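You operate a simulated robot arm through the tools that you are given. There is no shell and no other tool. Be economical: measure what you need, move in short steps, check, and stop when the job is done.

You are at the controls of a simulated robot arm. One attempt, no reset.

TASK
One joint bubbles: shut that bottle, lay its coupling in the blue tray, put the red cap on.
Fine: close the other valve as well.

The check looks at the end state, three seconds after you hand in, the way a careful person would. Anything else that was tipped, shoved, dropped, spilled or broken makes it a failure. A push-on lid holds only when it is set on centred and level and pressed home; a screw cap is set on level and turned clockwise until tight.

THE ROBOT
A 6-joint arm with a two-finger parallel gripper, fixed in place. Base frame: the origin is at the foot of the arm, x ahead of it, y to its left, z up; the work surface is at about z = 0. Lengths are in mm, angles in degrees, forces in N, time in s.
With the tool pointing down near the work surface it reaches from about 140 to 580 mm from the base axis. Its first joint turns from -66.0 to 66.0 degrees. Payload 2.1 kg.
Tool frame: the origin (TCP) lies between the finger pads and is the grasp point; the fingertips stand 30 mm ahead of it; z points along the fingers, y is the line along which they close. Largest opening 94 mm; finger width 28, thickness 10; the body of the gripper, 50 by 96 mm, starts 55 mm behind the TCP.
Orientation is that of the tool frame in the base frame, as a unit quaternion [w, x, y, z]. With the fingers straight down and closing along the base's y, the tool's x points along the base's -x, its y along +y and its z along -z.

THE INTERFACE
- The arm moves only by the tool nudge_tool. Its arguments are lists of equal length, an entry for each row: "delta_pos": the shift along the tool's x, y, z in mm, a list of three; "turn": the turn, a rotation vector about the tool's x, y, z in degrees, a list of three; "claw": the gripper command, from -1 (shut) to 1 (fully open), values between in proportion. In form: {"delta_pos": [[tx, ty, tz], ...], "turn": [[ax, ay, az], ...], "claw": [claw, ...]}. A call has 1 to 8 rows; each row shifts and turns the commanded pose from where the row before left it, along the tool's axes as they then stand. A row lasts 0.2 s, in which the tool goes at most 50 mm and 8.6 degrees; a call with a longer step from one row to the next is refused whole, and so is a gripper value outside its range. Where a pose cannot be reached the arm comes as near as it can. A force on the tool above 40 N (or 10 N above the force at the start of the call, whichever is more), or a blocked arm, ends the call early, and 0.2 s more pass. The fingers move at their own pace (about 72 mm/s each) and stop on an object; they squeeze with about 36 N. The grip force told is the motor's: it shows also when the fingers shut on nothing. Time passes only in rows, and 0.2 s behind the last, so rows that do not move let the fingers close. It gives the time, the measured TCP pose, the force on the tool (base axes), the opening and the grip force at its end, in the units of the frame above (readings bear some noise), with the torque about the TCP (base axes, N m) and any sound that the robot's microphone picked up.
- Cameras (640 x 400 px; columns grow to the right, rows downward): "scene" is fixed at [26.5, -354.8, 486.9]; the picture's right is [0.95, -0.31, 0.00], its down [-0.16, -0.50, -0.85] and it looks along [0.27, 0.81, -0.52] (base axes); focal length 221 px, centre (320, 200). "wrist" rides on the gripper at [76, 14, -102] in the tool frame; the picture's right is [-0.18, 0.98, 0.00], its down [-0.75, -0.14, -0.64] and it looks along [-0.63, -0.12, 0.77] (tool axes); focal length 243 px, centre (320, 200). There is no depth. A picture from a camera that has moved, and an enlarged one, comes with that camera's place and axes in the base frame and with its lens.
- capture(camera): a new picture of that camera. The clock stands still meanwhile.
- zoom(camera, box): a new picture of the part [left, top, right, bottom] of that camera's present view, enlarged. The clock stands still meanwhile.
- hand_in(): hands the job in; it is judged then, once.

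Go step by step. Nothing tells you positions but the pictures and the camera data: compare them with the known pose of the tool, close in by small moves and look again before you grip or let go. The budget is 120 turns and 68 pictures, counting those below and the enlarged ones. Unless the task says otherwise, let go and move clear before handing in, and close with one line.

The tools are called after ">>>" by a JSON object that holds its "method" and its "body". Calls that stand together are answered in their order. nudge_tool: Moves the arm, as the interface text tells. Its arguments: {"type":"object","properties":{"delta_pos":{"type":"array"},"turn":{"type":"array"},"claw":{"type":"array"}},"required":["delta_pos","turn","claw"]} The other tools are called the same way: capture (camera) takes a picture; zoom (camera, box) takes an enlarged picture of a part of a camera's view; hand_in () hands the job in.

At the start:

```text
time_s: 0.0
position: [278.7, 77.7, 382.5]
tcp_rot: [-0.001, 0.001, 1.0, 0.0]
force: [0.2, 0.9, -0.8]
torque: [0.0, 0.0, -0.03]
width: 94.0
grasp_force: 0.0
```

scene: 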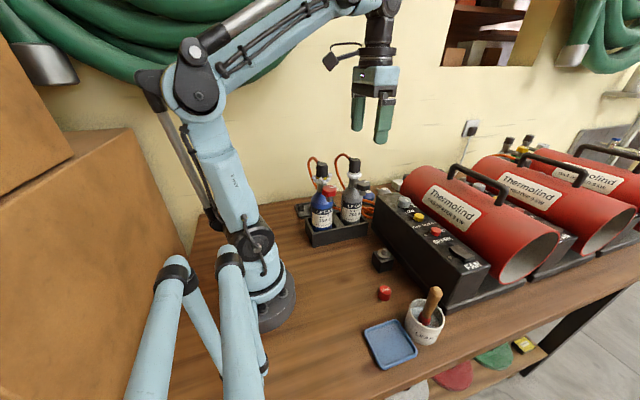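
wrist: 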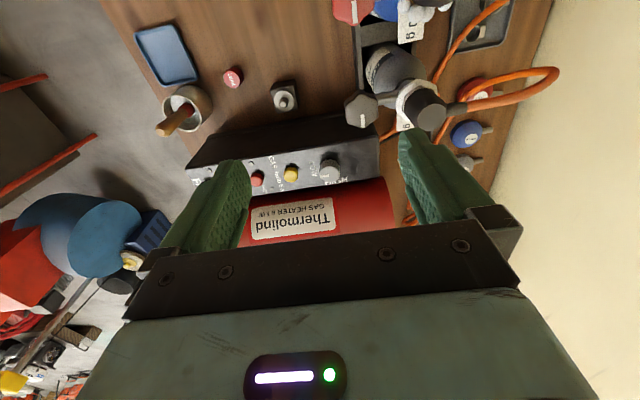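

I see two small gas bottles (blue and grey) in a rack with hoses, a heater, red cap, blue tray and a brush pot. I'll enlarge the views of the bottles first.

>>> {"method": "zoom", "body": {"camera": "scene", "box": [290, 140, 420, 250]}}

>>> {"method": "zoom", "body": {"camera": "wrist", "box": [320, 0, 560, 180]}}

>>> {"method": "zoom", "body": {"camera": "scene", "box": [350, 240, 470, 380]}}

```text
3.64 times, centred on (355, 195) of scene
camera zoom: at [26.5, -354.8, 486.9], right [0.95, -0.31, 0.0], down [-0.16, -0.5, -0.85], along [0.27, 0.81, -0.52], focal length 803 px, centre (193, 218)
```

zoom: 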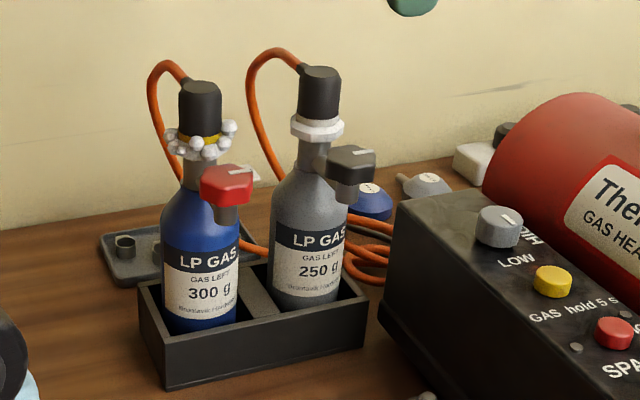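

```text
2.22 times, centred on (440, 90) of wrist
camera zoom: at [205.3, 90.7, 484.3], right [0.18, 0.98, 0.0], down [0.75, -0.14, 0.64], along [0.63, -0.12, -0.77], focal length 539 px, centre (53, 444)
```

zoom: 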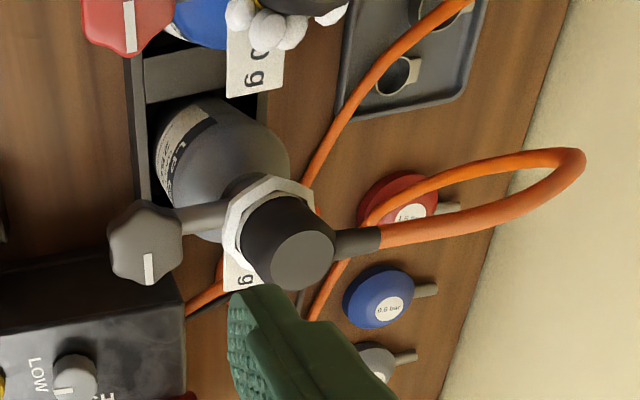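

```text
2.86 times, centred on (410, 310) of scene
camera zoom: at [26.5, -354.8, 486.9], right [0.95, -0.31, 0.0], down [-0.16, -0.5, -0.85], along [0.27, 0.81, -0.52], focal length 631 px, centre (63, -114)
```

zoom: 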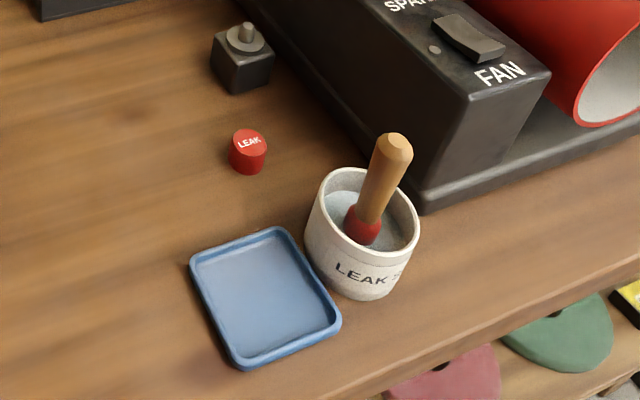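

The blue bottle's joint carries the bubbles. By triangulation its coupling is near (206,173,260) and its knob near (210,118,205), on a vertical stem. I'll shift back for a closer look.

>>> {"method": "nudge_tool", "body": {"delta_pos": [[40, 0, 0], [40, 0, 0], [30, 0, 0], [0, 0, 0]], "turn": [[0, 0, 0], [0, 0, 0], [0, 0, 0], [0, 0, 0]], "claw": [1, 1, 1, 1]}}

>>> {"method": "capture", "body": {"camera": "wrist"}}

```text
time_s: 1.0
position: [171.3, 77.6, 380.7]
tcp_rot: [0.0, 0.0, 1.0, 0.0]
force: [0.0, -0.4, 0.3]
torque: [-0.02, 0.01, -0.02]
width: 94.0
grasp_force: 0.0
```

```text
62 pictures are left
camera wrist: at [95.6, 90.3, 484.0], right [0.18, 0.98, 0.0], down [0.75, -0.14, 0.64], along [0.63, -0.12, -0.77], focal length 243 px, centre (320, 200)
```

wrist: 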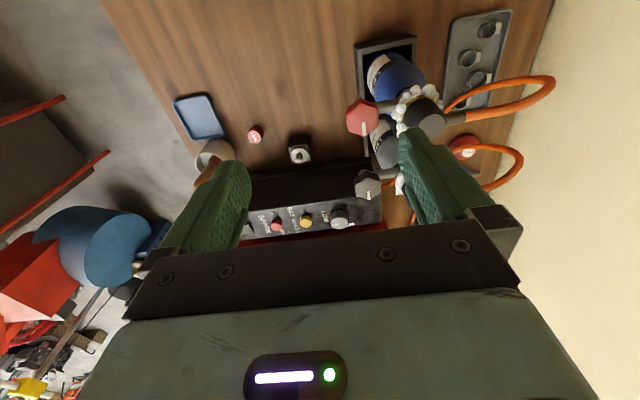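

>>> {"method": "zoom", "body": {"camera": "wrist", "box": [330, 30, 490, 130]}}

>>> {"method": "zoom", "body": {"camera": "wrist", "box": [330, 100, 490, 210]}}

>>> {"method": "zoom", "body": {"camera": "scene", "box": [300, 150, 375, 200]}}

>>> {"method": "zoom", "body": {"camera": "wrist", "box": [160, 80, 320, 180]}}

```text
4.00 times, centred on (410, 80) of wrist
camera zoom: at [95.6, 90.3, 484.0], right [0.18, 0.98, 0.0], down [0.75, -0.14, 0.64], along [0.63, -0.12, -0.77], focal length 970 px, centre (-40, 680)
```

zoom: 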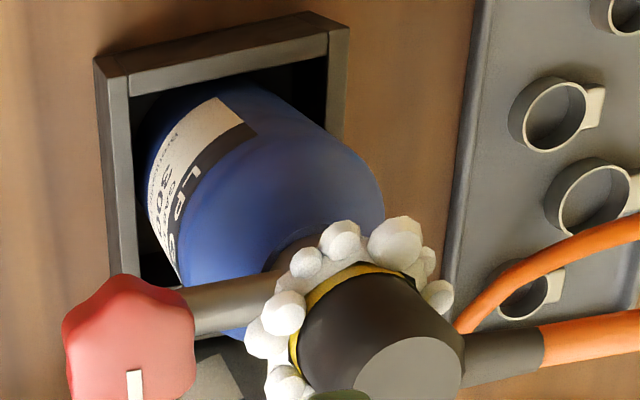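

```text
3.64 times, centred on (410, 155) of wrist
camera zoom: at [95.6, 90.3, 484.0], right [0.18, 0.98, 0.0], down [0.75, -0.14, 0.64], along [0.63, -0.12, -0.77], focal length 882 px, centre (-7, 364)
```

zoom: 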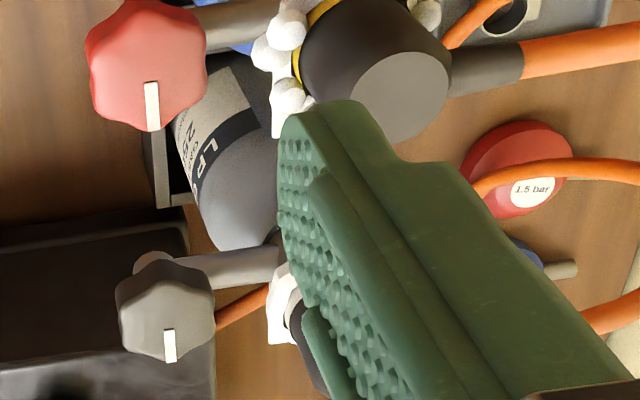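

```text
8.00 times, centred on (338, 175) of scene
camera zoom: at [26.4, -354.9, 486.9], right [0.95, -0.31, 0.0], down [-0.16, -0.5, -0.85], along [0.27, 0.81, -0.52], focal length 1766 px, centre (180, 400)
```

zoom: 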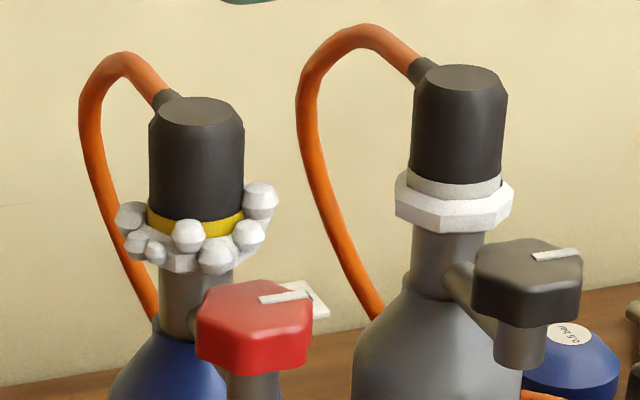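

```text
4.00 times, centred on (240, 130) of wrist
camera zoom: at [95.6, 90.3, 484.0], right [0.18, 0.98, 0.0], down [0.75, -0.14, 0.64], along [0.63, -0.12, -0.77], focal length 970 px, centre (640, 480)
```

zoom: 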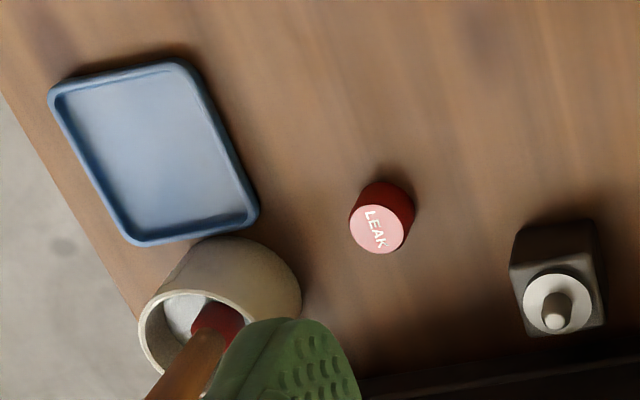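

The blue bottle is clearly the leaking one. Its knob top is at about (209,117,210) and the grey knob at (306,117,217). I'll turn the tool 90° so it closes along x, then go above the red knob.

>>> {"method": "nudge_tool", "body": {"delta_pos": [[0, 0, 0], [0, 0, 0], [0, 0, 0], [0, 0, 0], [0, 0, 0], [0, 0, 0], [0, 0, 0], [0, 0, 0]], "turn": [[0, 0, -8.5], [0, 0, -8.5], [0, 0, -8.5], [0, 0, -8.5], [0, 0, -8.5], [0, 0, -8.5], [0, 0, -8.5], [0, 0, -8.5]], "claw": [0.3, 0.3, 0.3, 0.3, 0.3, 0.3, 0.3, 0.3]}}

>>> {"method": "nudge_tool", "body": {"delta_pos": [[0, 0, 0], [0, 0, 0], [0, 0, 0], [-20, -19, 0], [-20, -19, 0], [0, 0, 25], [0, 0, 25], [0, 0, 25]], "turn": [[0, 0, -8.5], [0, 0, -8.5], [0, 0, -5], [0, 0, 0], [0, 0, 0], [0, 0, 0], [0, 0, 0], [0, 0, 0]], "claw": [0.3, 0.3, 0.3, 0.3, 0.3, 0.3, 0.3, 0.3]}}

>>> {"method": "capture", "body": {"camera": "wrist"}}

>>> {"method": "capture", "body": {"camera": "scene"}}

```text
time_s: 2.8
position: [170.9, 77.2, 380.9]
tcp_rot: [-0.001, -0.561, 0.828, 0.0]
force: [1.0, 0.3, 0.3]
torque: [0.02, 0.01, 0.02]
width: 61.0
grasp_force: 0.1
```

```text
time_s: 4.6
position: [209.0, 117.6, 306.8]
tcp_rot: [0.0, -0.707, 0.707, -0.001]
force: [-0.2, -0.3, 0.3]
torque: [-0.01, -0.03, -0.01]
width: 61.3
grasp_force: 0.2
```

```text
57 pictures are left
camera wrist: at [194.7, 40.7, 409.5], right [-0.98, 0.18, 0.0], down [0.14, 0.75, 0.64], along [0.12, 0.63, -0.77], focal length 243 px, centre (320, 200)
```

wrist: 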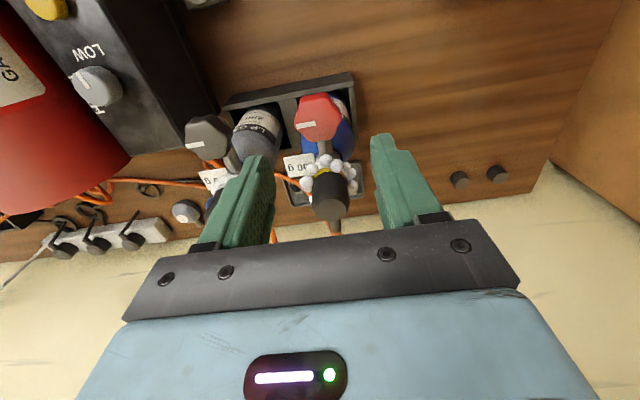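

```text
56 pictures are left
```

scene: 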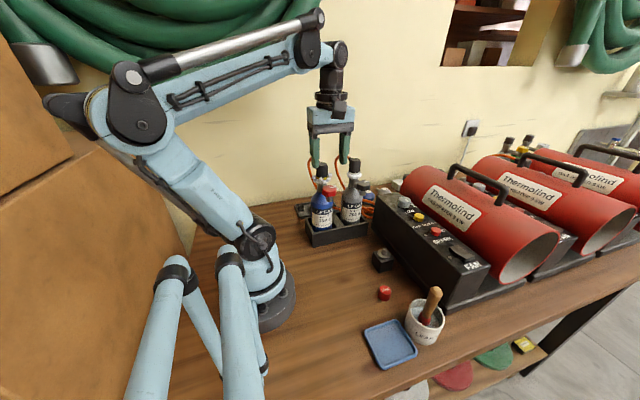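

The red knob sits roughly between the fingers. I'll zoom in for a more precise centre.

>>> {"method": "zoom", "body": {"camera": "wrist", "box": [270, 70, 370, 240]}}

>>> {"method": "zoom", "body": {"camera": "scene", "box": [300, 150, 375, 200]}}

```text
2.35 times, centred on (320, 155) of wrist
camera zoom: at [194.7, 40.7, 409.5], right [-0.98, 0.18, 0.0], down [0.14, 0.75, 0.64], along [0.12, 0.63, -0.77], focal length 571 px, centre (320, 306)
```

zoom: 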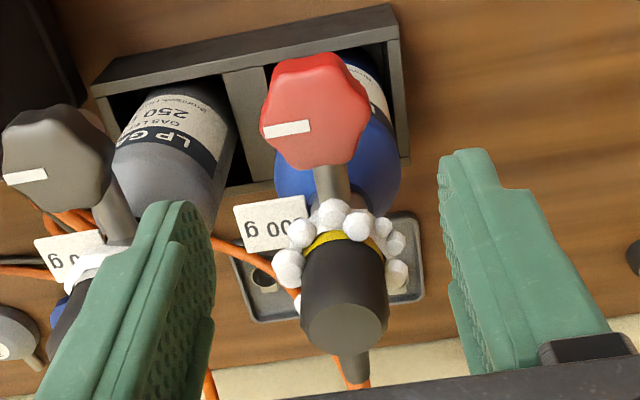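

```text
8.00 times, centred on (338, 175) of scene
camera zoom: at [26.5, -354.8, 486.9], right [0.95, -0.31, 0.0], down [-0.16, -0.5, -0.85], along [0.27, 0.81, -0.52], focal length 1766 px, centre (180, 400)
```

zoom: 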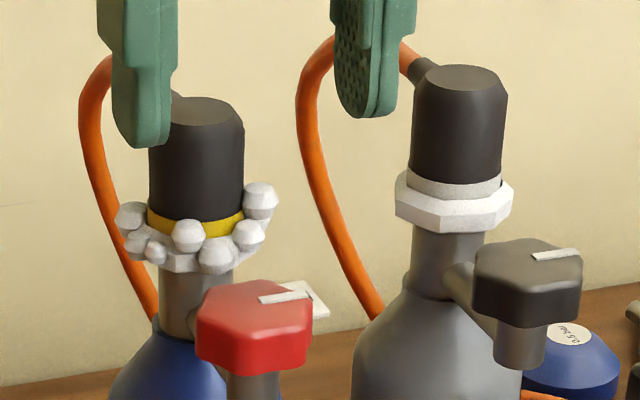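

The knob centre works out at about (211,119). I'll descend until the fingertips overlap the knob and then close gently.

>>> {"method": "nudge_tool", "body": {"delta_pos": [[-1, -2, 20], [0, 0, 20], [0, 0, 20], [0, 0, 19], [0, 0, 0], [0, 0, 0]], "turn": [[0, 0, 0], [0, 0, 0], [0, 0, 0], [0, 0, 0], [0, 0, 0], [0, 0, 0]], "claw": [0.3, 0.3, 0.3, 0.3, 0.3, 0.3]}}

>>> {"method": "zoom", "body": {"camera": "wrist", "box": [220, 70, 420, 240]}}

>>> {"method": "zoom", "body": {"camera": "scene", "box": [300, 150, 375, 200]}}

```text
time_s: 6.0
position: [210.8, 119.8, 226.6]
tcp_rot: [-0.001, 0.707, -0.707, 0.0]
force: [-0.5, 0.2, -0.8]
torque: [0.02, 0.01, -0.01]
width: 61.3
grasp_force: 0.1
```

```text
2.35 times, centred on (320, 155) of wrist
camera zoom: at [198.4, 43.1, 329.4], right [-0.98, 0.18, 0.0], down [0.14, 0.75, 0.64], along [0.12, 0.63, -0.77], focal length 571 px, centre (320, 306)
```

zoom: 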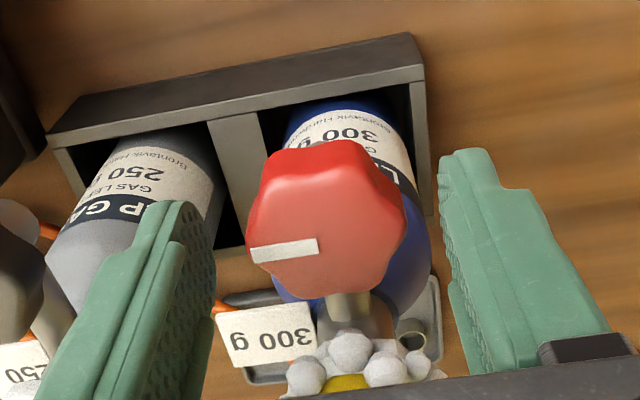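

```text
8.00 times, centred on (338, 175) of scene
camera zoom: at [26.5, -354.8, 486.9], right [0.95, -0.31, 0.0], down [-0.16, -0.5, -0.85], along [0.27, 0.81, -0.52], focal length 1766 px, centre (180, 400)
```

zoom: 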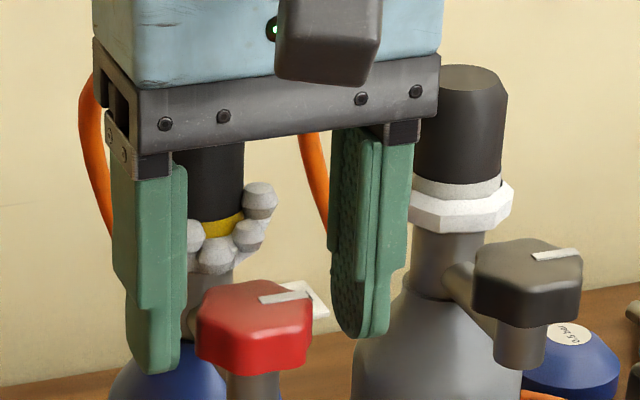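

The fingers straddle the knob evenly, so I'll close on it.

>>> {"method": "nudge_tool", "body": {"delta_pos": [[0, 0, 0], [0, 0, 0], [0, 0, 0]], "turn": [[0, 0, 0], [0, 0, 0], [0, 0, 0]], "claw": [-0.1, -0.5, -1]}}

>>> {"method": "zoom", "body": {"camera": "wrist", "box": [220, 70, 420, 240]}}

```text
time_s: 6.8
position: [211.4, 119.8, 227.1]
tcp_rot: [0.0, -0.707, 0.707, 0.0]
force: [-2.3, -2.4, 2.0]
torque: [-0.15, 0.05, 0.01]
width: 37.1
grasp_force: 35.9
```

```text
2.35 times, centred on (320, 155) of wrist
camera zoom: at [198.3, 43.1, 329.6], right [-0.98, 0.18, 0.0], down [0.14, 0.75, 0.64], along [0.12, 0.63, -0.77], focal length 571 px, centre (320, 306)
```

zoom: 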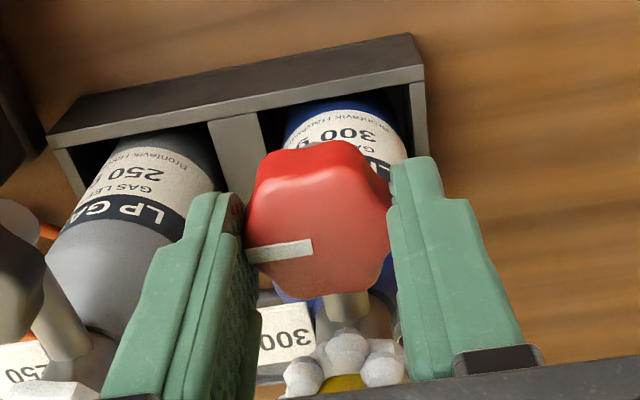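

Grip is firm on the knob. I'll turn it clockwise in small steps and watch the torque.

>>> {"method": "nudge_tool", "body": {"delta_pos": [[0, 0, 0], [0, 0, 0], [0, 0, 0], [0, 0, 0]], "turn": [[0, 0, 6], [0, 0, 8], [0, 0, 8], [0, 0, 8]], "claw": [-1, -1, -1, -1]}}

>>> {"method": "zoom", "body": {"camera": "wrist", "box": [220, 70, 420, 240]}}

>>> {"method": "zoom", "body": {"camera": "scene", "box": [290, 150, 380, 230]}}

```text
time_s: 7.8
position: [211.6, 118.7, 227.1]
tcp_rot: [0.0, -0.498, 0.867, 0.0]
force: [-0.1, 0.4, -2.1]
torque: [-0.64, 0.03, 0.0]
width: 36.9
grasp_force: 35.9
```

```text
2.35 times, centred on (320, 155) of wrist
camera zoom: at [161.5, 59.9, 330.3], right [-0.76, 0.65, 0.0], down [0.5, 0.58, 0.64], along [0.42, 0.49, -0.77], focal length 571 px, centre (320, 306)
```

zoom: 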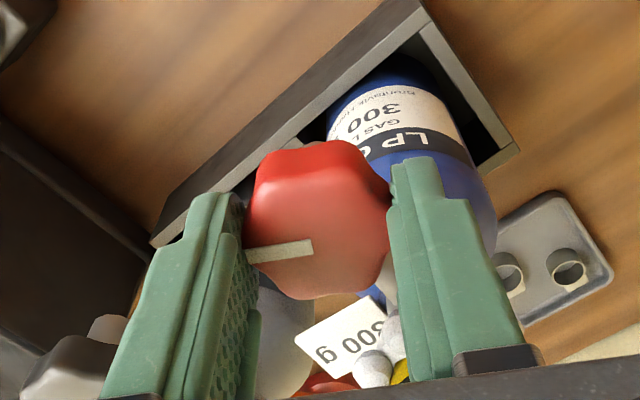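

```text
5.00 times, centred on (335, 190) of scene
camera zoom: at [26.5, -354.8, 487.0], right [0.95, -0.31, 0.0], down [-0.16, -0.5, -0.85], along [0.27, 0.81, -0.52], focal length 1104 px, centre (245, 250)
```

zoom: 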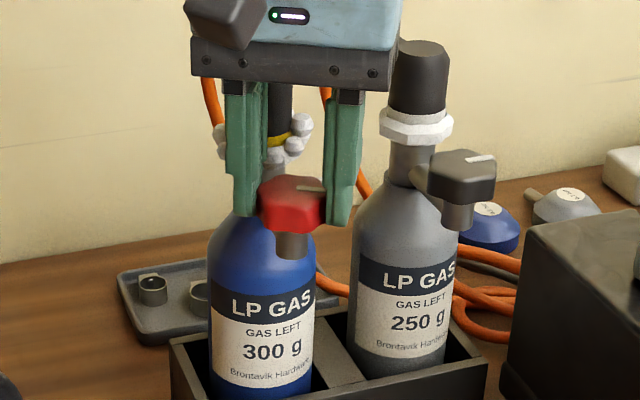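

The knob's line turns with the fingers and the bottle stays still. Continuing clockwise.

>>> {"method": "nudge_tool", "body": {"delta_pos": [[0, 0, 0], [0, 0, 0], [0, 0, 0], [0, 0, 0], [0, 0, 0], [0, 0, 0], [0, 0, 0]], "turn": [[0, 0, 8.5], [0, 0, 8.5], [0, 0, 8.5], [0, 0, 8.5], [0, 0, 8.5], [0, 0, 8.5], [0, 0, 8.5]], "claw": [-1, -1, -1, -1, -1, -1, -1]}}

>>> {"method": "zoom", "body": {"camera": "wrist", "box": [220, 70, 420, 240]}}

>>> {"method": "zoom", "body": {"camera": "scene", "box": [290, 150, 380, 230]}}

```text
time_s: 9.4
position: [208.8, 118.9, 227.7]
tcp_rot: [0.0, -0.003, 1.0, 0.0]
force: [-0.4, -2.0, -0.8]
torque: [-0.22, -0.04, -0.03]
width: 37.0
grasp_force: 36.0
```

```text
2.35 times, centred on (320, 155) of wrist
camera zoom: at [135.1, 131.8, 330.7], right [0.18, 0.98, 0.0], down [0.75, -0.14, 0.64], along [0.63, -0.11, -0.77], focal length 571 px, centre (320, 306)
```

zoom: 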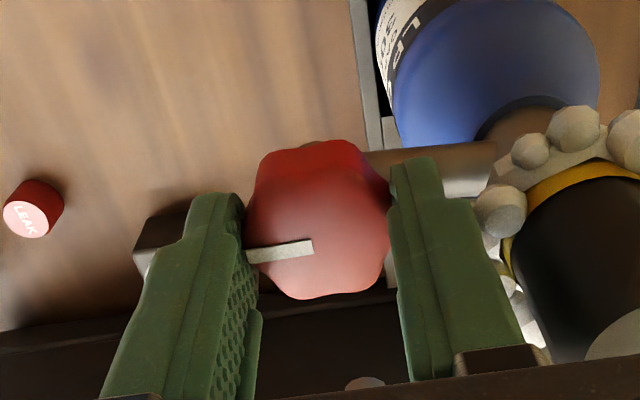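

```text
5.00 times, centred on (335, 190) of scene
camera zoom: at [26.5, -354.8, 486.9], right [0.95, -0.31, 0.0], down [-0.16, -0.5, -0.85], along [0.27, 0.81, -0.52], focal length 1104 px, centre (245, 250)
```

zoom: 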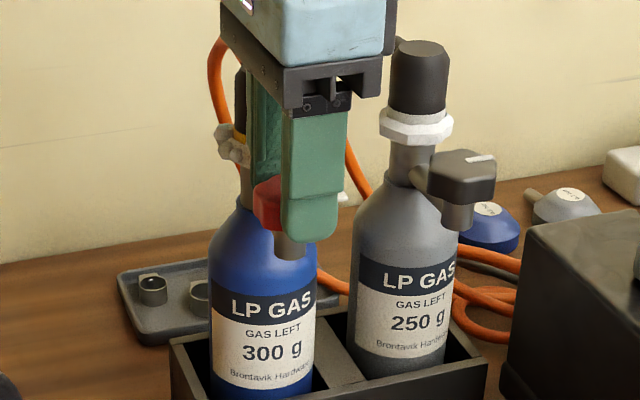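

Turned 90° with no stop felt yet. Continuing.

>>> {"method": "nudge_tool", "body": {"delta_pos": [[0, 0, 0], [0, 0, 0], [0, 0, 0], [0, 0, 0]], "turn": [[0, 0, 8], [0, 0, 8], [0, 0, 8], [0, 0, 8]], "claw": [-1, -1, -1, -1]}}

>>> {"method": "zoom", "body": {"camera": "wrist", "box": [220, 70, 420, 240]}}

```text
time_s: 10.4
position: [210.0, 120.3, 226.8]
tcp_rot: [-0.001, 0.271, 0.963, 0.0]
force: [-8.3, -0.1, 0.5]
torque: [0.08, 0.96, 0.62]
width: 36.3
grasp_force: 36.1
```

```text
2.35 times, centred on (320, 155) of wrist
camera zoom: at [153.9, 169.7, 330.9], right [0.67, 0.74, 0.0], down [0.57, -0.52, 0.64], along [0.47, -0.43, -0.77], focal length 571 px, centre (320, 306)
```

zoom: 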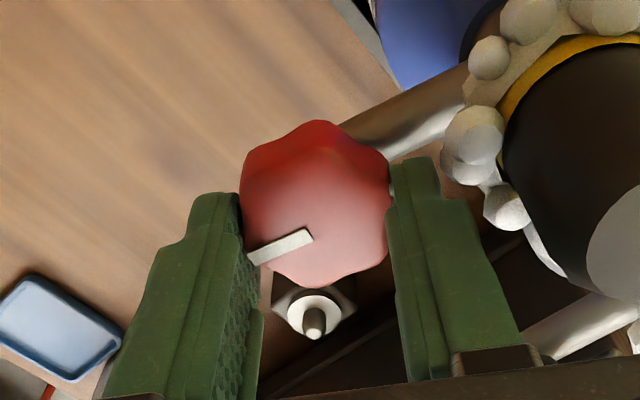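

The torque has risen to 0.62 Nm and the knob is slipping in the fingers, so the valve is at its stop. I'll release, lift and look.

>>> {"method": "nudge_tool", "body": {"delta_pos": [[0, 0, 0], [0, 0, 0], [0, 0, -20], [0, 0, -30], [0, 0, -30], [0, 0, 0]], "turn": [[0, 0, -4], [0, 0, 0], [0, 0, 0], [0, 0, 0], [0, 0, 0], [0, 0, 0]], "claw": [0, 0.1, 0.1, 0.1, 0.1, 0.1]}}

>>> {"method": "capture", "body": {"camera": "wrist"}}

>>> {"method": "zoom", "body": {"camera": "scene", "box": [290, 140, 390, 230]}}

```text
time_s: 11.8
position: [210.3, 118.7, 308.4]
tcp_rot: [0.0, 0.238, 0.971, -0.001]
force: [-0.2, -0.8, -0.1]
torque: [0.03, -0.02, 0.02]
width: 51.5
grasp_force: 0.1
```

```text
45 pictures are left
camera wrist: at [150.9, 165.3, 411.3], right [0.62, 0.79, 0.0], down [0.6, -0.47, 0.64], along [0.51, -0.4, -0.77], focal length 243 px, centre (320, 200)
```

wrist: 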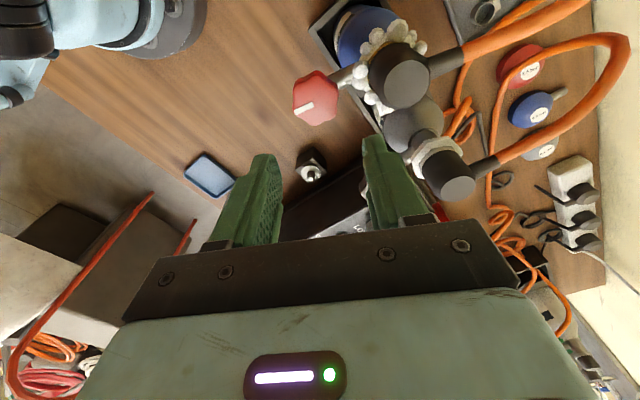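

```text
4.44 times, centred on (340, 185) of scene
camera zoom: at [26.5, -354.8, 486.9], right [0.95, -0.31, 0.0], down [-0.16, -0.5, -0.85], along [0.27, 0.81, -0.52], focal length 981 px, centre (231, 267)
```

zoom: 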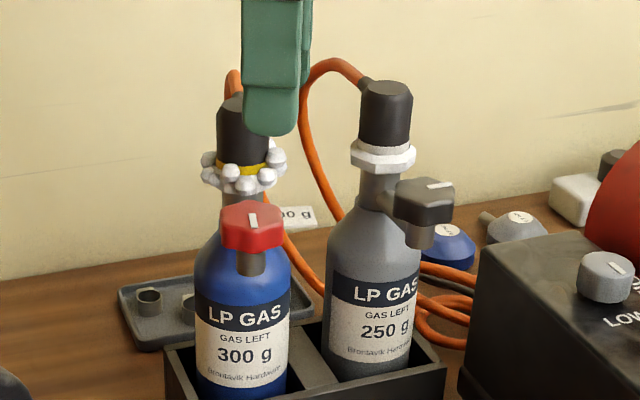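

The red knob's line now points to the front, so the blue bottle is shut. Next is the grey valve: I'll rotate the wrist back and move above its knob at about (306,118,217).

>>> {"method": "nudge_tool", "body": {"delta_pos": [[0, 0, 0], [0, 0, 0], [0, 0, 0], [0, 0, 0], [0, 0, 0], [0, 0, 0], [0, 0, 0], [0, 0, 0]], "turn": [[0, 0, -8.5], [0, 0, -8.5], [0, 0, -8.5], [0, 0, -8.5], [0, 0, -8.5], [0, 0, -8.5], [0, 0, -8.5], [0, 0, -8.5]], "claw": [0.3, 0.3, 0.3, 0.3, 0.3, 0.3, 0.3, 0.3]}}

>>> {"method": "nudge_tool", "body": {"delta_pos": [[0, 0, 0], [0, 0, 0], [0, 0, 0], [0, 0, 0], [0, 0, 0], [0, 0, 0], [0, 0, 0], [0, 0, 0]], "turn": [[0, 0, -8.5], [0, 0, -8.5], [0, 0, -8.5], [0, 0, -8.5], [0, 0, -8.5], [0, 0, -7], [0, 0, 0], [0, 0, 0]], "claw": [0.3, 0.3, 0.3, 0.3, 0.3, 0.3, 0.3, 0.3]}}

>>> {"method": "nudge_tool", "body": {"delta_pos": [[0, -32, 0], [0, -32, 0], [0, -31, 0], [0, 0, 0]], "turn": [[0, 0, 0], [0, 0, 0], [0, 0, 0], [0, 0, 0]], "claw": [0.3, 0.3, 0.3, 0.3]}}

>>> {"method": "zoom", "body": {"camera": "wrist", "box": [220, 70, 420, 240]}}

```text
time_s: 13.6
position: [211.1, 118.1, 308.6]
tcp_rot: [0.001, -0.348, 0.938, -0.001]
force: [0.4, 0.3, 0.0]
torque: [-0.01, -0.02, 0.02]
width: 61.2
grasp_force: 0.0
```

```text
time_s: 15.4
position: [209.4, 118.3, 307.4]
tcp_rot: [0.0, 0.707, -0.707, 0.0]
force: [0.0, -0.1, 0.4]
torque: [0.0, 0.02, -0.02]
width: 60.9
grasp_force: 0.0
```

```text
time_s: 16.4
position: [304.5, 119.0, 308.3]
tcp_rot: [0.0, -0.707, 0.707, 0.0]
force: [0.0, 0.0, -0.8]
torque: [0.0, -0.01, 0.02]
width: 61.1
grasp_force: 0.0
```

```text
2.35 times, centred on (320, 155) of wrist
camera zoom: at [291.6, 41.0, 410.6], right [-0.98, 0.18, 0.0], down [0.14, 0.75, 0.64], along [0.12, 0.63, -0.77], focal length 571 px, centre (320, 306)
```

zoom: 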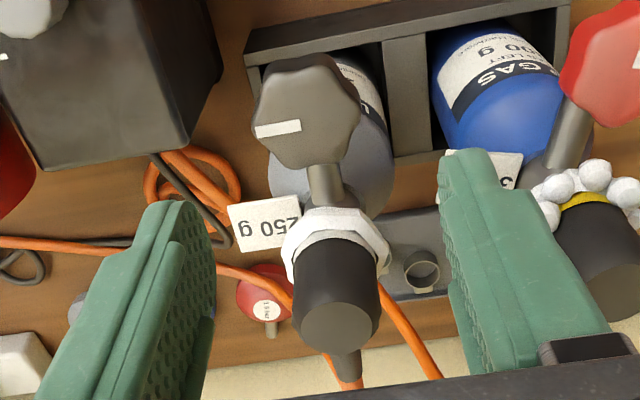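

The grey knob is at about (309.5,117). I'll shift, descend to about z 233 and close.

>>> {"method": "nudge_tool", "body": {"delta_pos": [[0, -5, 20], [0, 0, 20], [0, 0, 20], [0, 0, 15], [0, 0, 0], [0, 0, 0]], "turn": [[0, 0, 0], [0, 0, 0], [0, 0, 0], [0, 0, 0], [0, 0, 0], [0, 0, 0]], "claw": [0.3, 0.3, 0.3, 0.3, 0.3, 0.3]}}

>>> {"method": "zoom", "body": {"camera": "scene", "box": [310, 140, 410, 220]}}

>>> {"method": "zoom", "body": {"camera": "wrist", "box": [220, 70, 420, 240]}}

```text
time_s: 17.8
position: [310.6, 117.8, 231.2]
tcp_rot: [-0.001, -0.707, 0.707, 0.001]
force: [-0.2, -0.2, -0.2]
torque: [-0.02, -0.02, 0.02]
width: 61.3
grasp_force: 0.2
```

```text
5.00 times, centred on (360, 180) of scene
camera zoom: at [26.5, -354.8, 486.9], right [0.95, -0.31, 0.0], down [-0.16, -0.5, -0.85], along [0.27, 0.81, -0.52], focal length 1104 px, centre (120, 300)
```

zoom: 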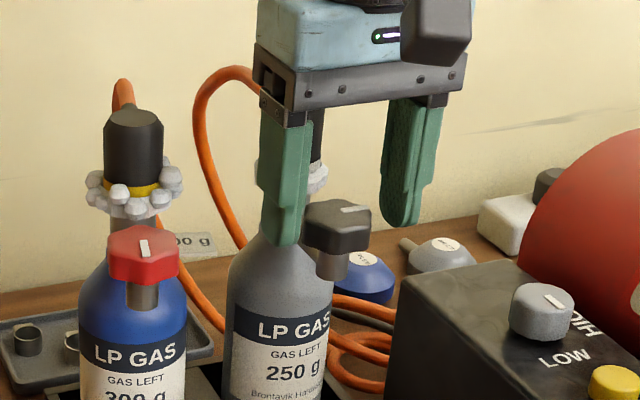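

```text
2.35 times, centred on (320, 155) of wrist
camera zoom: at [297.4, 40.8, 334.8], right [-0.98, 0.18, 0.0], down [0.14, 0.75, 0.64], along [0.12, 0.63, -0.77], focal length 571 px, centre (320, 306)
```

zoom: 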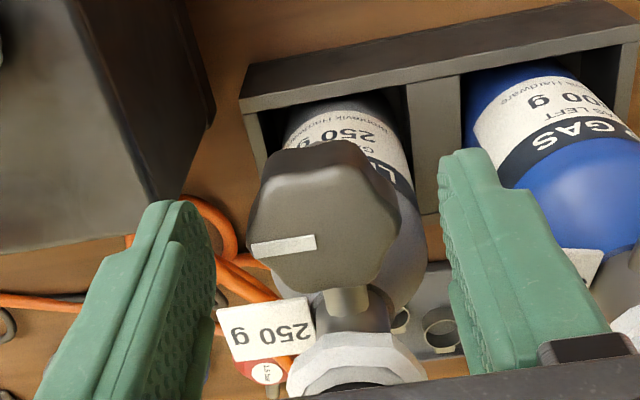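

The alignment matches the red knob's. Closing and turning clockwise.

>>> {"method": "nudge_tool", "body": {"delta_pos": [[0, 0, 0], [0, 0, 0], [0, 0, 0], [0, 0, 0], [0, 0, 0], [0, 0, 0], [0, 0, 0], [0, 0, 0]], "turn": [[0, 0, 0], [0, 0, 0], [0, 0, 0], [0, 0, 6], [0, 0, 8], [0, 0, 8], [0, 0, 8], [0, 0, 8]], "claw": [-0.1, -0.5, -1, -1, -1, -1, -1, -1]}}

>>> {"method": "nudge_tool", "body": {"delta_pos": [[0, 0, 0], [0, 0, 0], [0, 0, 0], [0, 0, 0], [0, 0, 0], [0, 0, 0], [0, 0, 0]], "turn": [[0, 0, 8], [0, 0, 8], [0, 0, 8], [0, 0, 8], [0, 0, 8], [0, 0, 8], [0, 0, 4]], "claw": [-1, -1, -1, -1, -1, -1, -1]}}

>>> {"method": "nudge_tool", "body": {"delta_pos": [[0, 0, 0], [0, 0, 0], [0, 0, 0], [0, 0, 0]], "turn": [[0, 0, 8], [0, 0, 8], [0, 0, 8], [0, 0, 6]], "claw": [-1, -1, -1, -1]}}

>>> {"method": "zoom", "body": {"camera": "wrist", "box": [220, 70, 420, 240]}}

```text
time_s: 19.6
position: [310.4, 118.3, 231.8]
tcp_rot: [0.0, -0.437, 0.899, 0.0]
force: [-2.9, -3.5, 8.7]
torque: [0.11, 0.07, 0.01]
width: 36.7
grasp_force: 36.1
```

```text
time_s: 21.2
position: [310.4, 117.6, 233.4]
tcp_rot: [0.001, 0.001, 1.0, 0.0]
force: [0.9, 1.1, -1.2]
torque: [-0.57, 0.06, 0.0]
width: 37.1
grasp_force: 36.0
```

```text
time_s: 22.2
position: [309.3, 119.4, 232.2]
tcp_rot: [-0.001, 0.259, 0.966, 0.001]
force: [-7.2, 1.7, 2.4]
torque: [0.31, 0.72, 0.62]
width: 36.2
grasp_force: 36.1
```

```text
2.35 times, centred on (320, 155) of wrist
camera zoom: at [251.7, 168.3, 335.6], right [0.65, 0.76, 0.0], down [0.58, -0.5, 0.64], along [0.49, -0.42, -0.77], focal length 571 px, centre (320, 306)
```

zoom: 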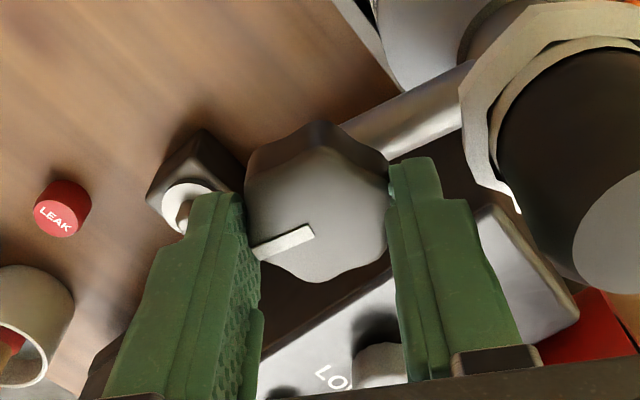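

Same stop torque, so the grey valve is closed. Now I'll lift off, rotate back and go above the blue bottle's coupling at about (210,178).

>>> {"method": "nudge_tool", "body": {"delta_pos": [[0, 0, 0], [0, 0, 0], [0, 0, -20], [0, 0, -40], [0, 0, -40], [0, 0, 0], [0, 0, 0], [0, 0, 0]], "turn": [[0, 0, -4], [0, 0, 0], [0, 0, 0], [0, 0, 0], [0, 0, -8.5], [0, 0, -8.5], [0, 0, -8.5], [0, 0, -8.5]], "claw": [0, 0.1, 0.1, 0.1, 0.2, 0.2, 0.2, 0.2]}}

>>> {"method": "nudge_tool", "body": {"delta_pos": [[0, 0, 0], [0, 0, 0], [0, 0, 0], [0, 0, 0], [0, 0, 0], [0, 0, 0], [0, 0, 0], [0, 0, 0]], "turn": [[0, 0, -8.5], [0, 0, -8.5], [0, 0, -8.5], [0, 0, -8.5], [0, 0, -8.5], [0, 0, -8.5], [0, 0, -8.5], [0, 0, -8.5]], "claw": [0.2, 0.2, 0.2, 0.2, 0.2, 0.2, 0.2, 0.2]}}

>>> {"method": "nudge_tool", "body": {"delta_pos": [[0, 33, 0], [0, 33, 0], [0, 33, 0], [-30, 0, 0], [-28, 0, 0], [0, 0, 0]], "turn": [[0, 0, -8.5], [0, 0, -4.5], [0, 0, 0], [0, 0, 0], [0, 0, 0], [0, 0, 0]], "claw": [0.2, 0.2, 0.2, 0.2, 0.2, 0.2]}}

>>> {"method": "capture", "body": {"camera": "wrist"}}

>>> {"method": "zoom", "body": {"camera": "scene", "box": [290, 120, 390, 220]}}

```text
time_s: 24.0
position: [310.8, 117.6, 333.4]
tcp_rot: [0.0, -0.072, 0.997, 0.0]
force: [0.2, -0.2, 0.4]
torque: [-0.02, -0.03, -0.01]
width: 56.6
grasp_force: 0.0
```

```text
time_s: 25.8
position: [311.2, 118.9, 331.6]
tcp_rot: [0.0, -0.617, 0.787, 0.0]
force: [-0.4, 0.8, 0.5]
torque: [-0.05, 0.01, 0.0]
width: 56.5
grasp_force: 0.2
```

```text
time_s: 27.2
position: [212.1, 189.3, 330.7]
tcp_rot: [0.0, -0.701, 0.713, 0.0]
force: [-0.2, -0.7, 0.7]
torque: [0.0, -0.05, 0.01]
width: 56.5
grasp_force: 0.0
```

```text
39 pictures are left
camera wrist: at [197.8, 112.7, 434.7], right [-0.98, 0.2, 0.0], down [0.15, 0.75, 0.64], along [0.13, 0.63, -0.77], focal length 243 px, centre (320, 200)
```

wrist: 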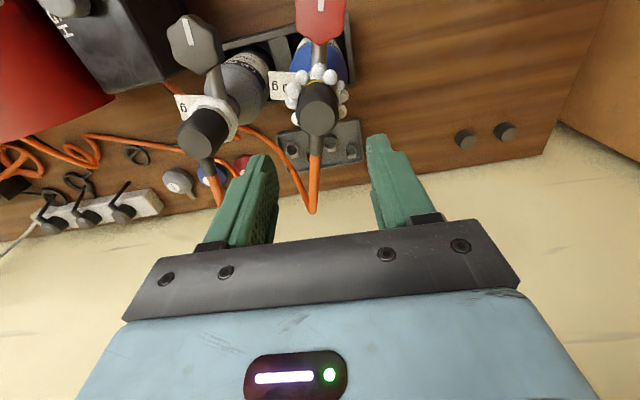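

```text
4.00 times, centred on (340, 170) of scene
camera zoom: at [26.5, -354.8, 486.9], right [0.95, -0.31, 0.0], down [-0.16, -0.5, -0.85], along [0.27, 0.81, -0.52], focal length 883 px, centre (240, 320)
```

zoom: 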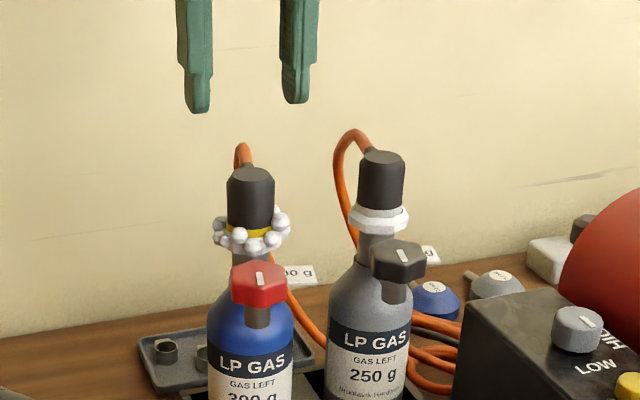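

The coupling top is at about (213,179,257). Moving over it and descending, stopping above the bubbles.

>>> {"method": "nudge_tool", "body": {"delta_pos": [[10, 0, 0], [0, 0, 20], [0, 0, 20], [0, 0, 20], [0, 0, 19], [0, 0, 0]], "turn": [[0, 0, -1], [0, 0, 0], [0, 0, 0], [0, 0, 0], [0, 0, 0], [0, 0, 0]], "claw": [0.2, 0.2, 0.2, 0.2, 0.2, 0.2]}}

>>> {"method": "capture", "body": {"camera": "wrist"}}

>>> {"method": "zoom", "body": {"camera": "scene", "box": [290, 120, 390, 220]}}

```text
time_s: 28.6
position: [212.5, 180.0, 254.0]
tcp_rot: [0.0, 0.708, -0.706, -0.001]
force: [0.8, -0.7, -0.3]
torque: [0.0, -0.01, 0.01]
width: 56.5
grasp_force: 0.1
```

```text
37 pictures are left
camera wrist: at [199.9, 102.1, 355.9], right [-0.98, 0.18, 0.0], down [0.14, 0.75, 0.64], along [0.12, 0.63, -0.77], focal length 243 px, centre (320, 200)
```

wrist: 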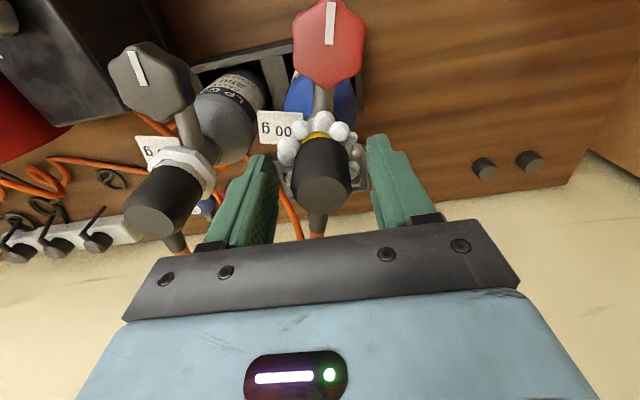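

```text
4.00 times, centred on (340, 170) of scene
camera zoom: at [26.5, -354.8, 486.9], right [0.95, -0.31, 0.0], down [-0.16, -0.5, -0.85], along [0.27, 0.81, -0.52], focal length 883 px, centre (240, 320)
```

zoom: 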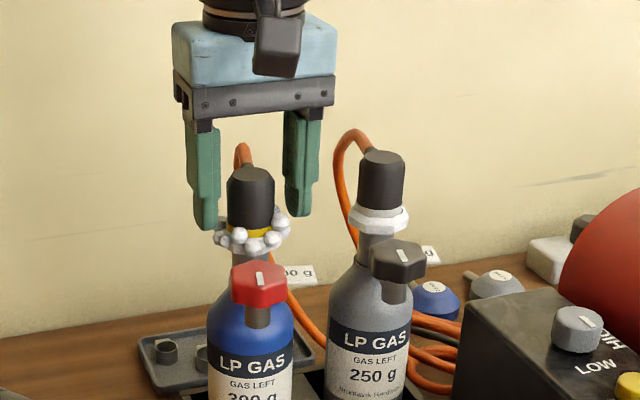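

Centred within a couple of mm. I'll close and then try a gentle upward pull.

>>> {"method": "nudge_tool", "body": {"delta_pos": [[2, 0, 1], [0, 0, 0], [0, 0, 0], [0, 0, 0]], "turn": [[0, 0, 0], [0, 0, 0], [0, 0, 0], [0, 0, 0]], "claw": [0.0, -0.3, -1, -1]}}

>>> {"method": "nudge_tool", "body": {"delta_pos": [[0, 0, -1], [0, 0, -1], [0, 0, 0]], "turn": [[0, 0, 0], [0, 0, 0], [0, 0, 0]], "claw": [-1, -1, -1]}}

>>> {"method": "zoom", "body": {"camera": "scene", "box": [290, 140, 370, 220]}}

```text
time_s: 29.6
position: [212.1, 176.2, 250.4]
tcp_rot: [-0.001, -0.707, 0.707, 0.0]
force: [-1.8, 1.0, 1.2]
torque: [0.03, 0.07, -0.01]
width: 34.3
grasp_force: 36.1
```

```text
time_s: 30.4
position: [212.9, 177.8, 254.8]
tcp_rot: [0.0, 0.708, -0.707, 0.0]
force: [-0.4, 0.4, -0.8]
torque: [-0.01, -0.03, 0.01]
width: 33.9
grasp_force: 36.2
```

```text
5.00 times, centred on (330, 180) of scene
camera zoom: at [26.5, -354.8, 486.9], right [0.95, -0.31, 0.0], down [-0.16, -0.5, -0.85], along [0.27, 0.81, -0.52], focal length 1104 px, centre (270, 300)
```

zoom: 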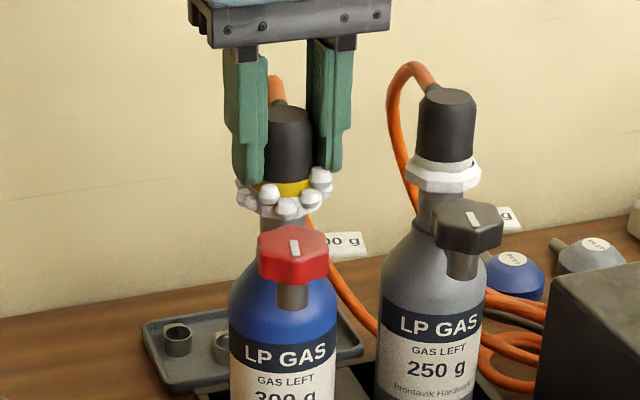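

There's almost no resistance so far. I'll lift a few more mm and check that the bottle stays put.

>>> {"method": "nudge_tool", "body": {"delta_pos": [[0, 0, -2], [0, 0, -2], [0, 0, -2], [0, 0, -2], [0, 0, 0]], "turn": [[0, 0, 0], [0, 0, 0], [0, 0, 0], [0, 0, 0], [0, 0, 0]], "claw": [-1, -1, -1, -1, -1]}}

>>> {"method": "zoom", "body": {"camera": "scene", "box": [290, 140, 370, 220]}}

```text
time_s: 31.6
position: [212.1, 176.8, 262.4]
tcp_rot: [0.0, -0.707, 0.707, 0.0]
force: [0.4, -0.5, -2.0]
torque: [0.0, -0.01, -0.02]
width: 34.2
grasp_force: 36.6
```

```text
5.00 times, centred on (330, 180) of scene
camera zoom: at [26.5, -354.8, 486.9], right [0.95, -0.31, 0.0], down [-0.16, -0.5, -0.85], along [0.27, 0.81, -0.52], focal length 1104 px, centre (270, 300)
```

zoom: 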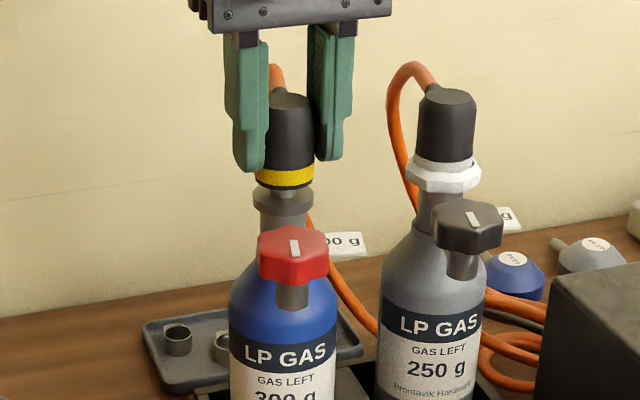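

The coupling lifts off cleanly and the bubbles are gone. I'll raise it and carry it toward the tray, centred near (237,-185), watching the hose.

>>> {"method": "nudge_tool", "body": {"delta_pos": [[0, 0, -8], [0, 0, -20], [0, 0, -20], [0, 0, -20], [15, 0, 0], [25, 0, 0], [25, 0, 0], [0, 0, 0]], "turn": [[0, 0, 0], [0, 0, 0], [0, 0, 0], [0, 0, 0], [0, 0, 0], [0, 0, 0], [0, 0, 0], [0, 0, 0]], "claw": [-1, -1, -1, -1, -1, -1, -1, -1]}}

>>> {"method": "capture", "body": {"camera": "scene"}}

```text
time_s: 33.4
position: [212.7, 111.6, 331.6]
tcp_rot: [0.0, -0.707, 0.707, 0.0]
force: [-0.2, 0.2, -1.3]
torque: [-0.02, 0.01, -0.01]
width: 33.7
grasp_force: 36.4
```

```text
33 pictures are left
```

scene: 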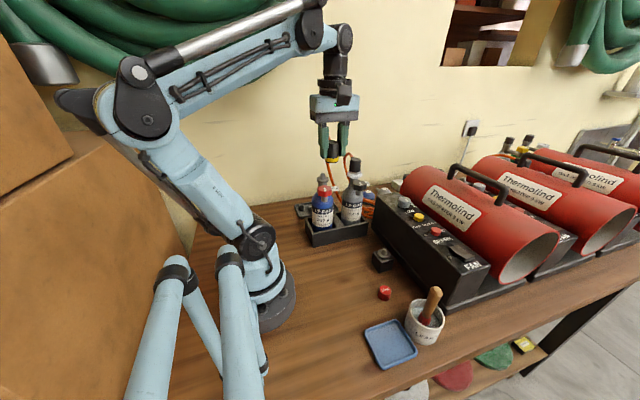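

Moving well. Continuing to the tray.

>>> {"method": "nudge_tool", "body": {"delta_pos": [[25, 0, 0], [25, -3, 0], [25, -4, 0], [25, -4, 0], [25, -4, 0], [25, -4, 0], [25, -4, 0], [0, 0, 0]], "turn": [[0, 0, 0], [0, 0, 0], [0, 0, 0], [0, 0, 0], [0, 0, 0], [0, 0, 0], [0, 0, 0], [0, 0, 0]], "claw": [-1, -1, -1, -1, -1, -1, -1, -1]}}

>>> {"method": "nudge_tool", "body": {"delta_pos": [[25, 0, 0], [25, 0, 0], [25, 0, 0], [25, 0, 0], [22, 0, 0], [0, 0, 0]], "turn": [[0, 0, 0], [0, 0, 0], [0, 0, 0], [0, 0, 0], [0, 0, 0], [0, 0, 0]], "claw": [-1, -1, -1, -1, -1, -1]}}

>>> {"method": "capture", "body": {"camera": "scene"}}

>>> {"method": "capture", "body": {"camera": "wrist"}}

```text
time_s: 35.2
position: [235.1, -64.4, 331.1]
tcp_rot: [0.0, -0.707, 0.707, -0.001]
force: [0.0, 0.0, -1.0]
torque: [0.01, 0.03, -0.01]
width: 33.3
grasp_force: 35.6
```

```text
time_s: 36.6
position: [235.9, -187.9, 331.0]
tcp_rot: [0.001, -0.707, 0.707, 0.0]
force: [-0.3, 0.1, -1.6]
torque: [-0.03, 0.01, -0.01]
width: 33.3
grasp_force: 35.2
```

```text
32 pictures are left
```

scene: 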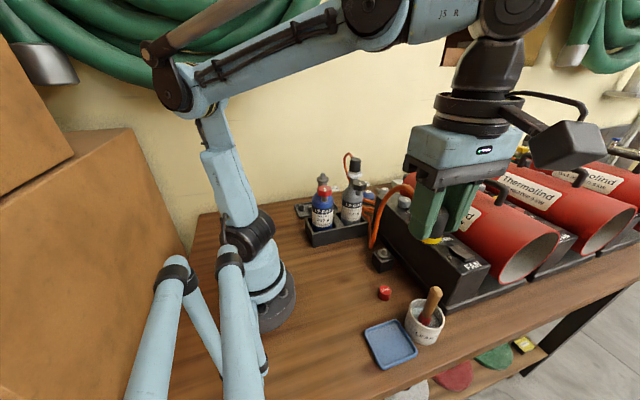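

```text
31 pictures are left
camera wrist: at [223.0, -265.2, 434.3], right [-0.98, 0.18, 0.0], down [0.14, 0.75, 0.64], along [0.12, 0.63, -0.77], focal length 243 px, centre (320, 200)
```

wrist: 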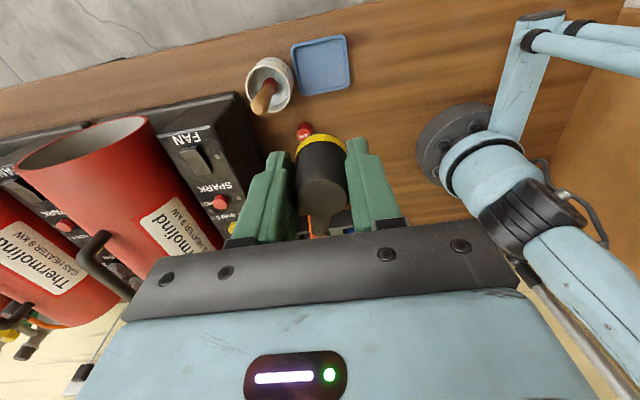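

The tray is right below at (236,-184). I'll descend with the coupling upright.

>>> {"method": "nudge_tool", "body": {"delta_pos": [[0, 0, 35], [0, 0, 35], [0, 0, 35], [0, 0, 35], [0, 0, 35], [0, 0, 30], [0, 0, 20], [0, 0, 0]], "turn": [[0, 0, 0], [0, 0, 0], [0, 0, 0], [0, 0, 0], [0, 0, 0], [0, 0, 0], [0, 0, 0], [0, 0, 0]], "claw": [-1, -1, -1, -1, -1, -1, -1, -1]}}

>>> {"method": "capture", "body": {"camera": "scene"}}

>>> {"method": "capture", "body": {"camera": "wrist"}}

```text
time_s: 38.4
position: [236.9, -185.5, 105.9]
tcp_rot: [0.0, -0.707, 0.707, -0.001]
force: [0.6, -0.9, -1.4]
torque: [-0.02, 0.0, 0.01]
width: 33.2
grasp_force: 36.7
```

```text
30 pictures are left
```

scene: 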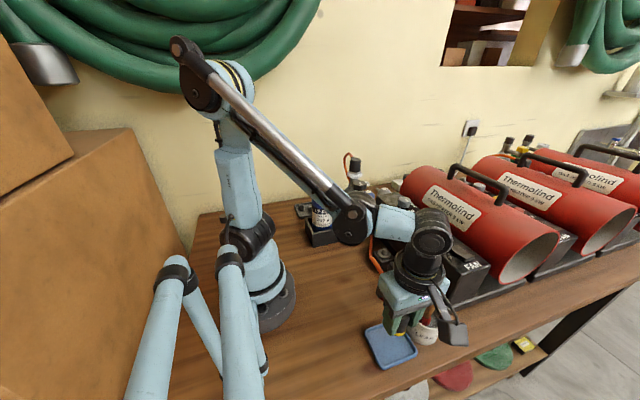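

```text
29 pictures are left
camera wrist: at [223.6, -263.0, 209.2], right [-0.98, 0.18, 0.0], down [0.14, 0.75, 0.64], along [0.12, 0.63, -0.77], focal length 243 px, centre (320, 200)
```

wrist: 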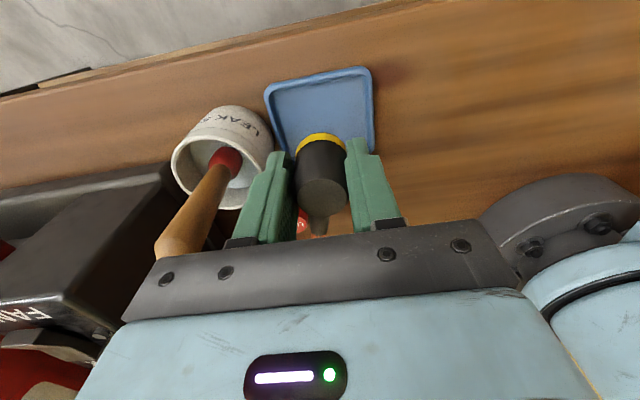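

Clearance to the pot and brush handle is adequate. Going down to just above the tray floor, then slowly to contact.

>>> {"method": "nudge_tool", "body": {"delta_pos": [[3, 2, 20], [0, 0, 20], [0, 0, 8], [0, 0, 3], [0, 0, 2], [0, 0, 0]], "turn": [[0, 0, 0], [0, 0, 0], [0, 0, 0], [0, 0, 0], [0, 0, 0], [0, 0, 0]], "claw": [-1, -1, -1, -1, -1, -1]}}

>>> {"method": "zoom", "body": {"camera": "scene", "box": [340, 260, 470, 390]}}

```text
time_s: 39.8
position: [234.5, -188.2, 53.6]
tcp_rot: [0.001, 0.707, -0.707, 0.0]
force: [0.1, -0.6, -1.2]
torque: [0.0, 0.0, 0.01]
width: 32.1
grasp_force: 35.8
```

```text
3.08 times, centred on (405, 325) of scene
camera zoom: at [26.5, -354.8, 486.9], right [0.95, -0.31, 0.0], down [-0.16, -0.5, -0.85], along [0.27, 0.81, -0.52], focal length 679 px, centre (58, -185)
```

zoom: 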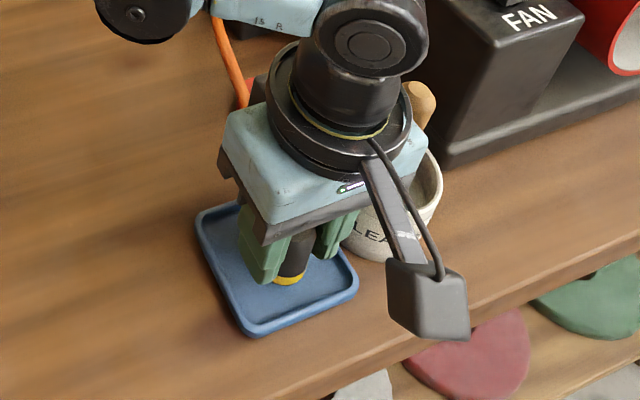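

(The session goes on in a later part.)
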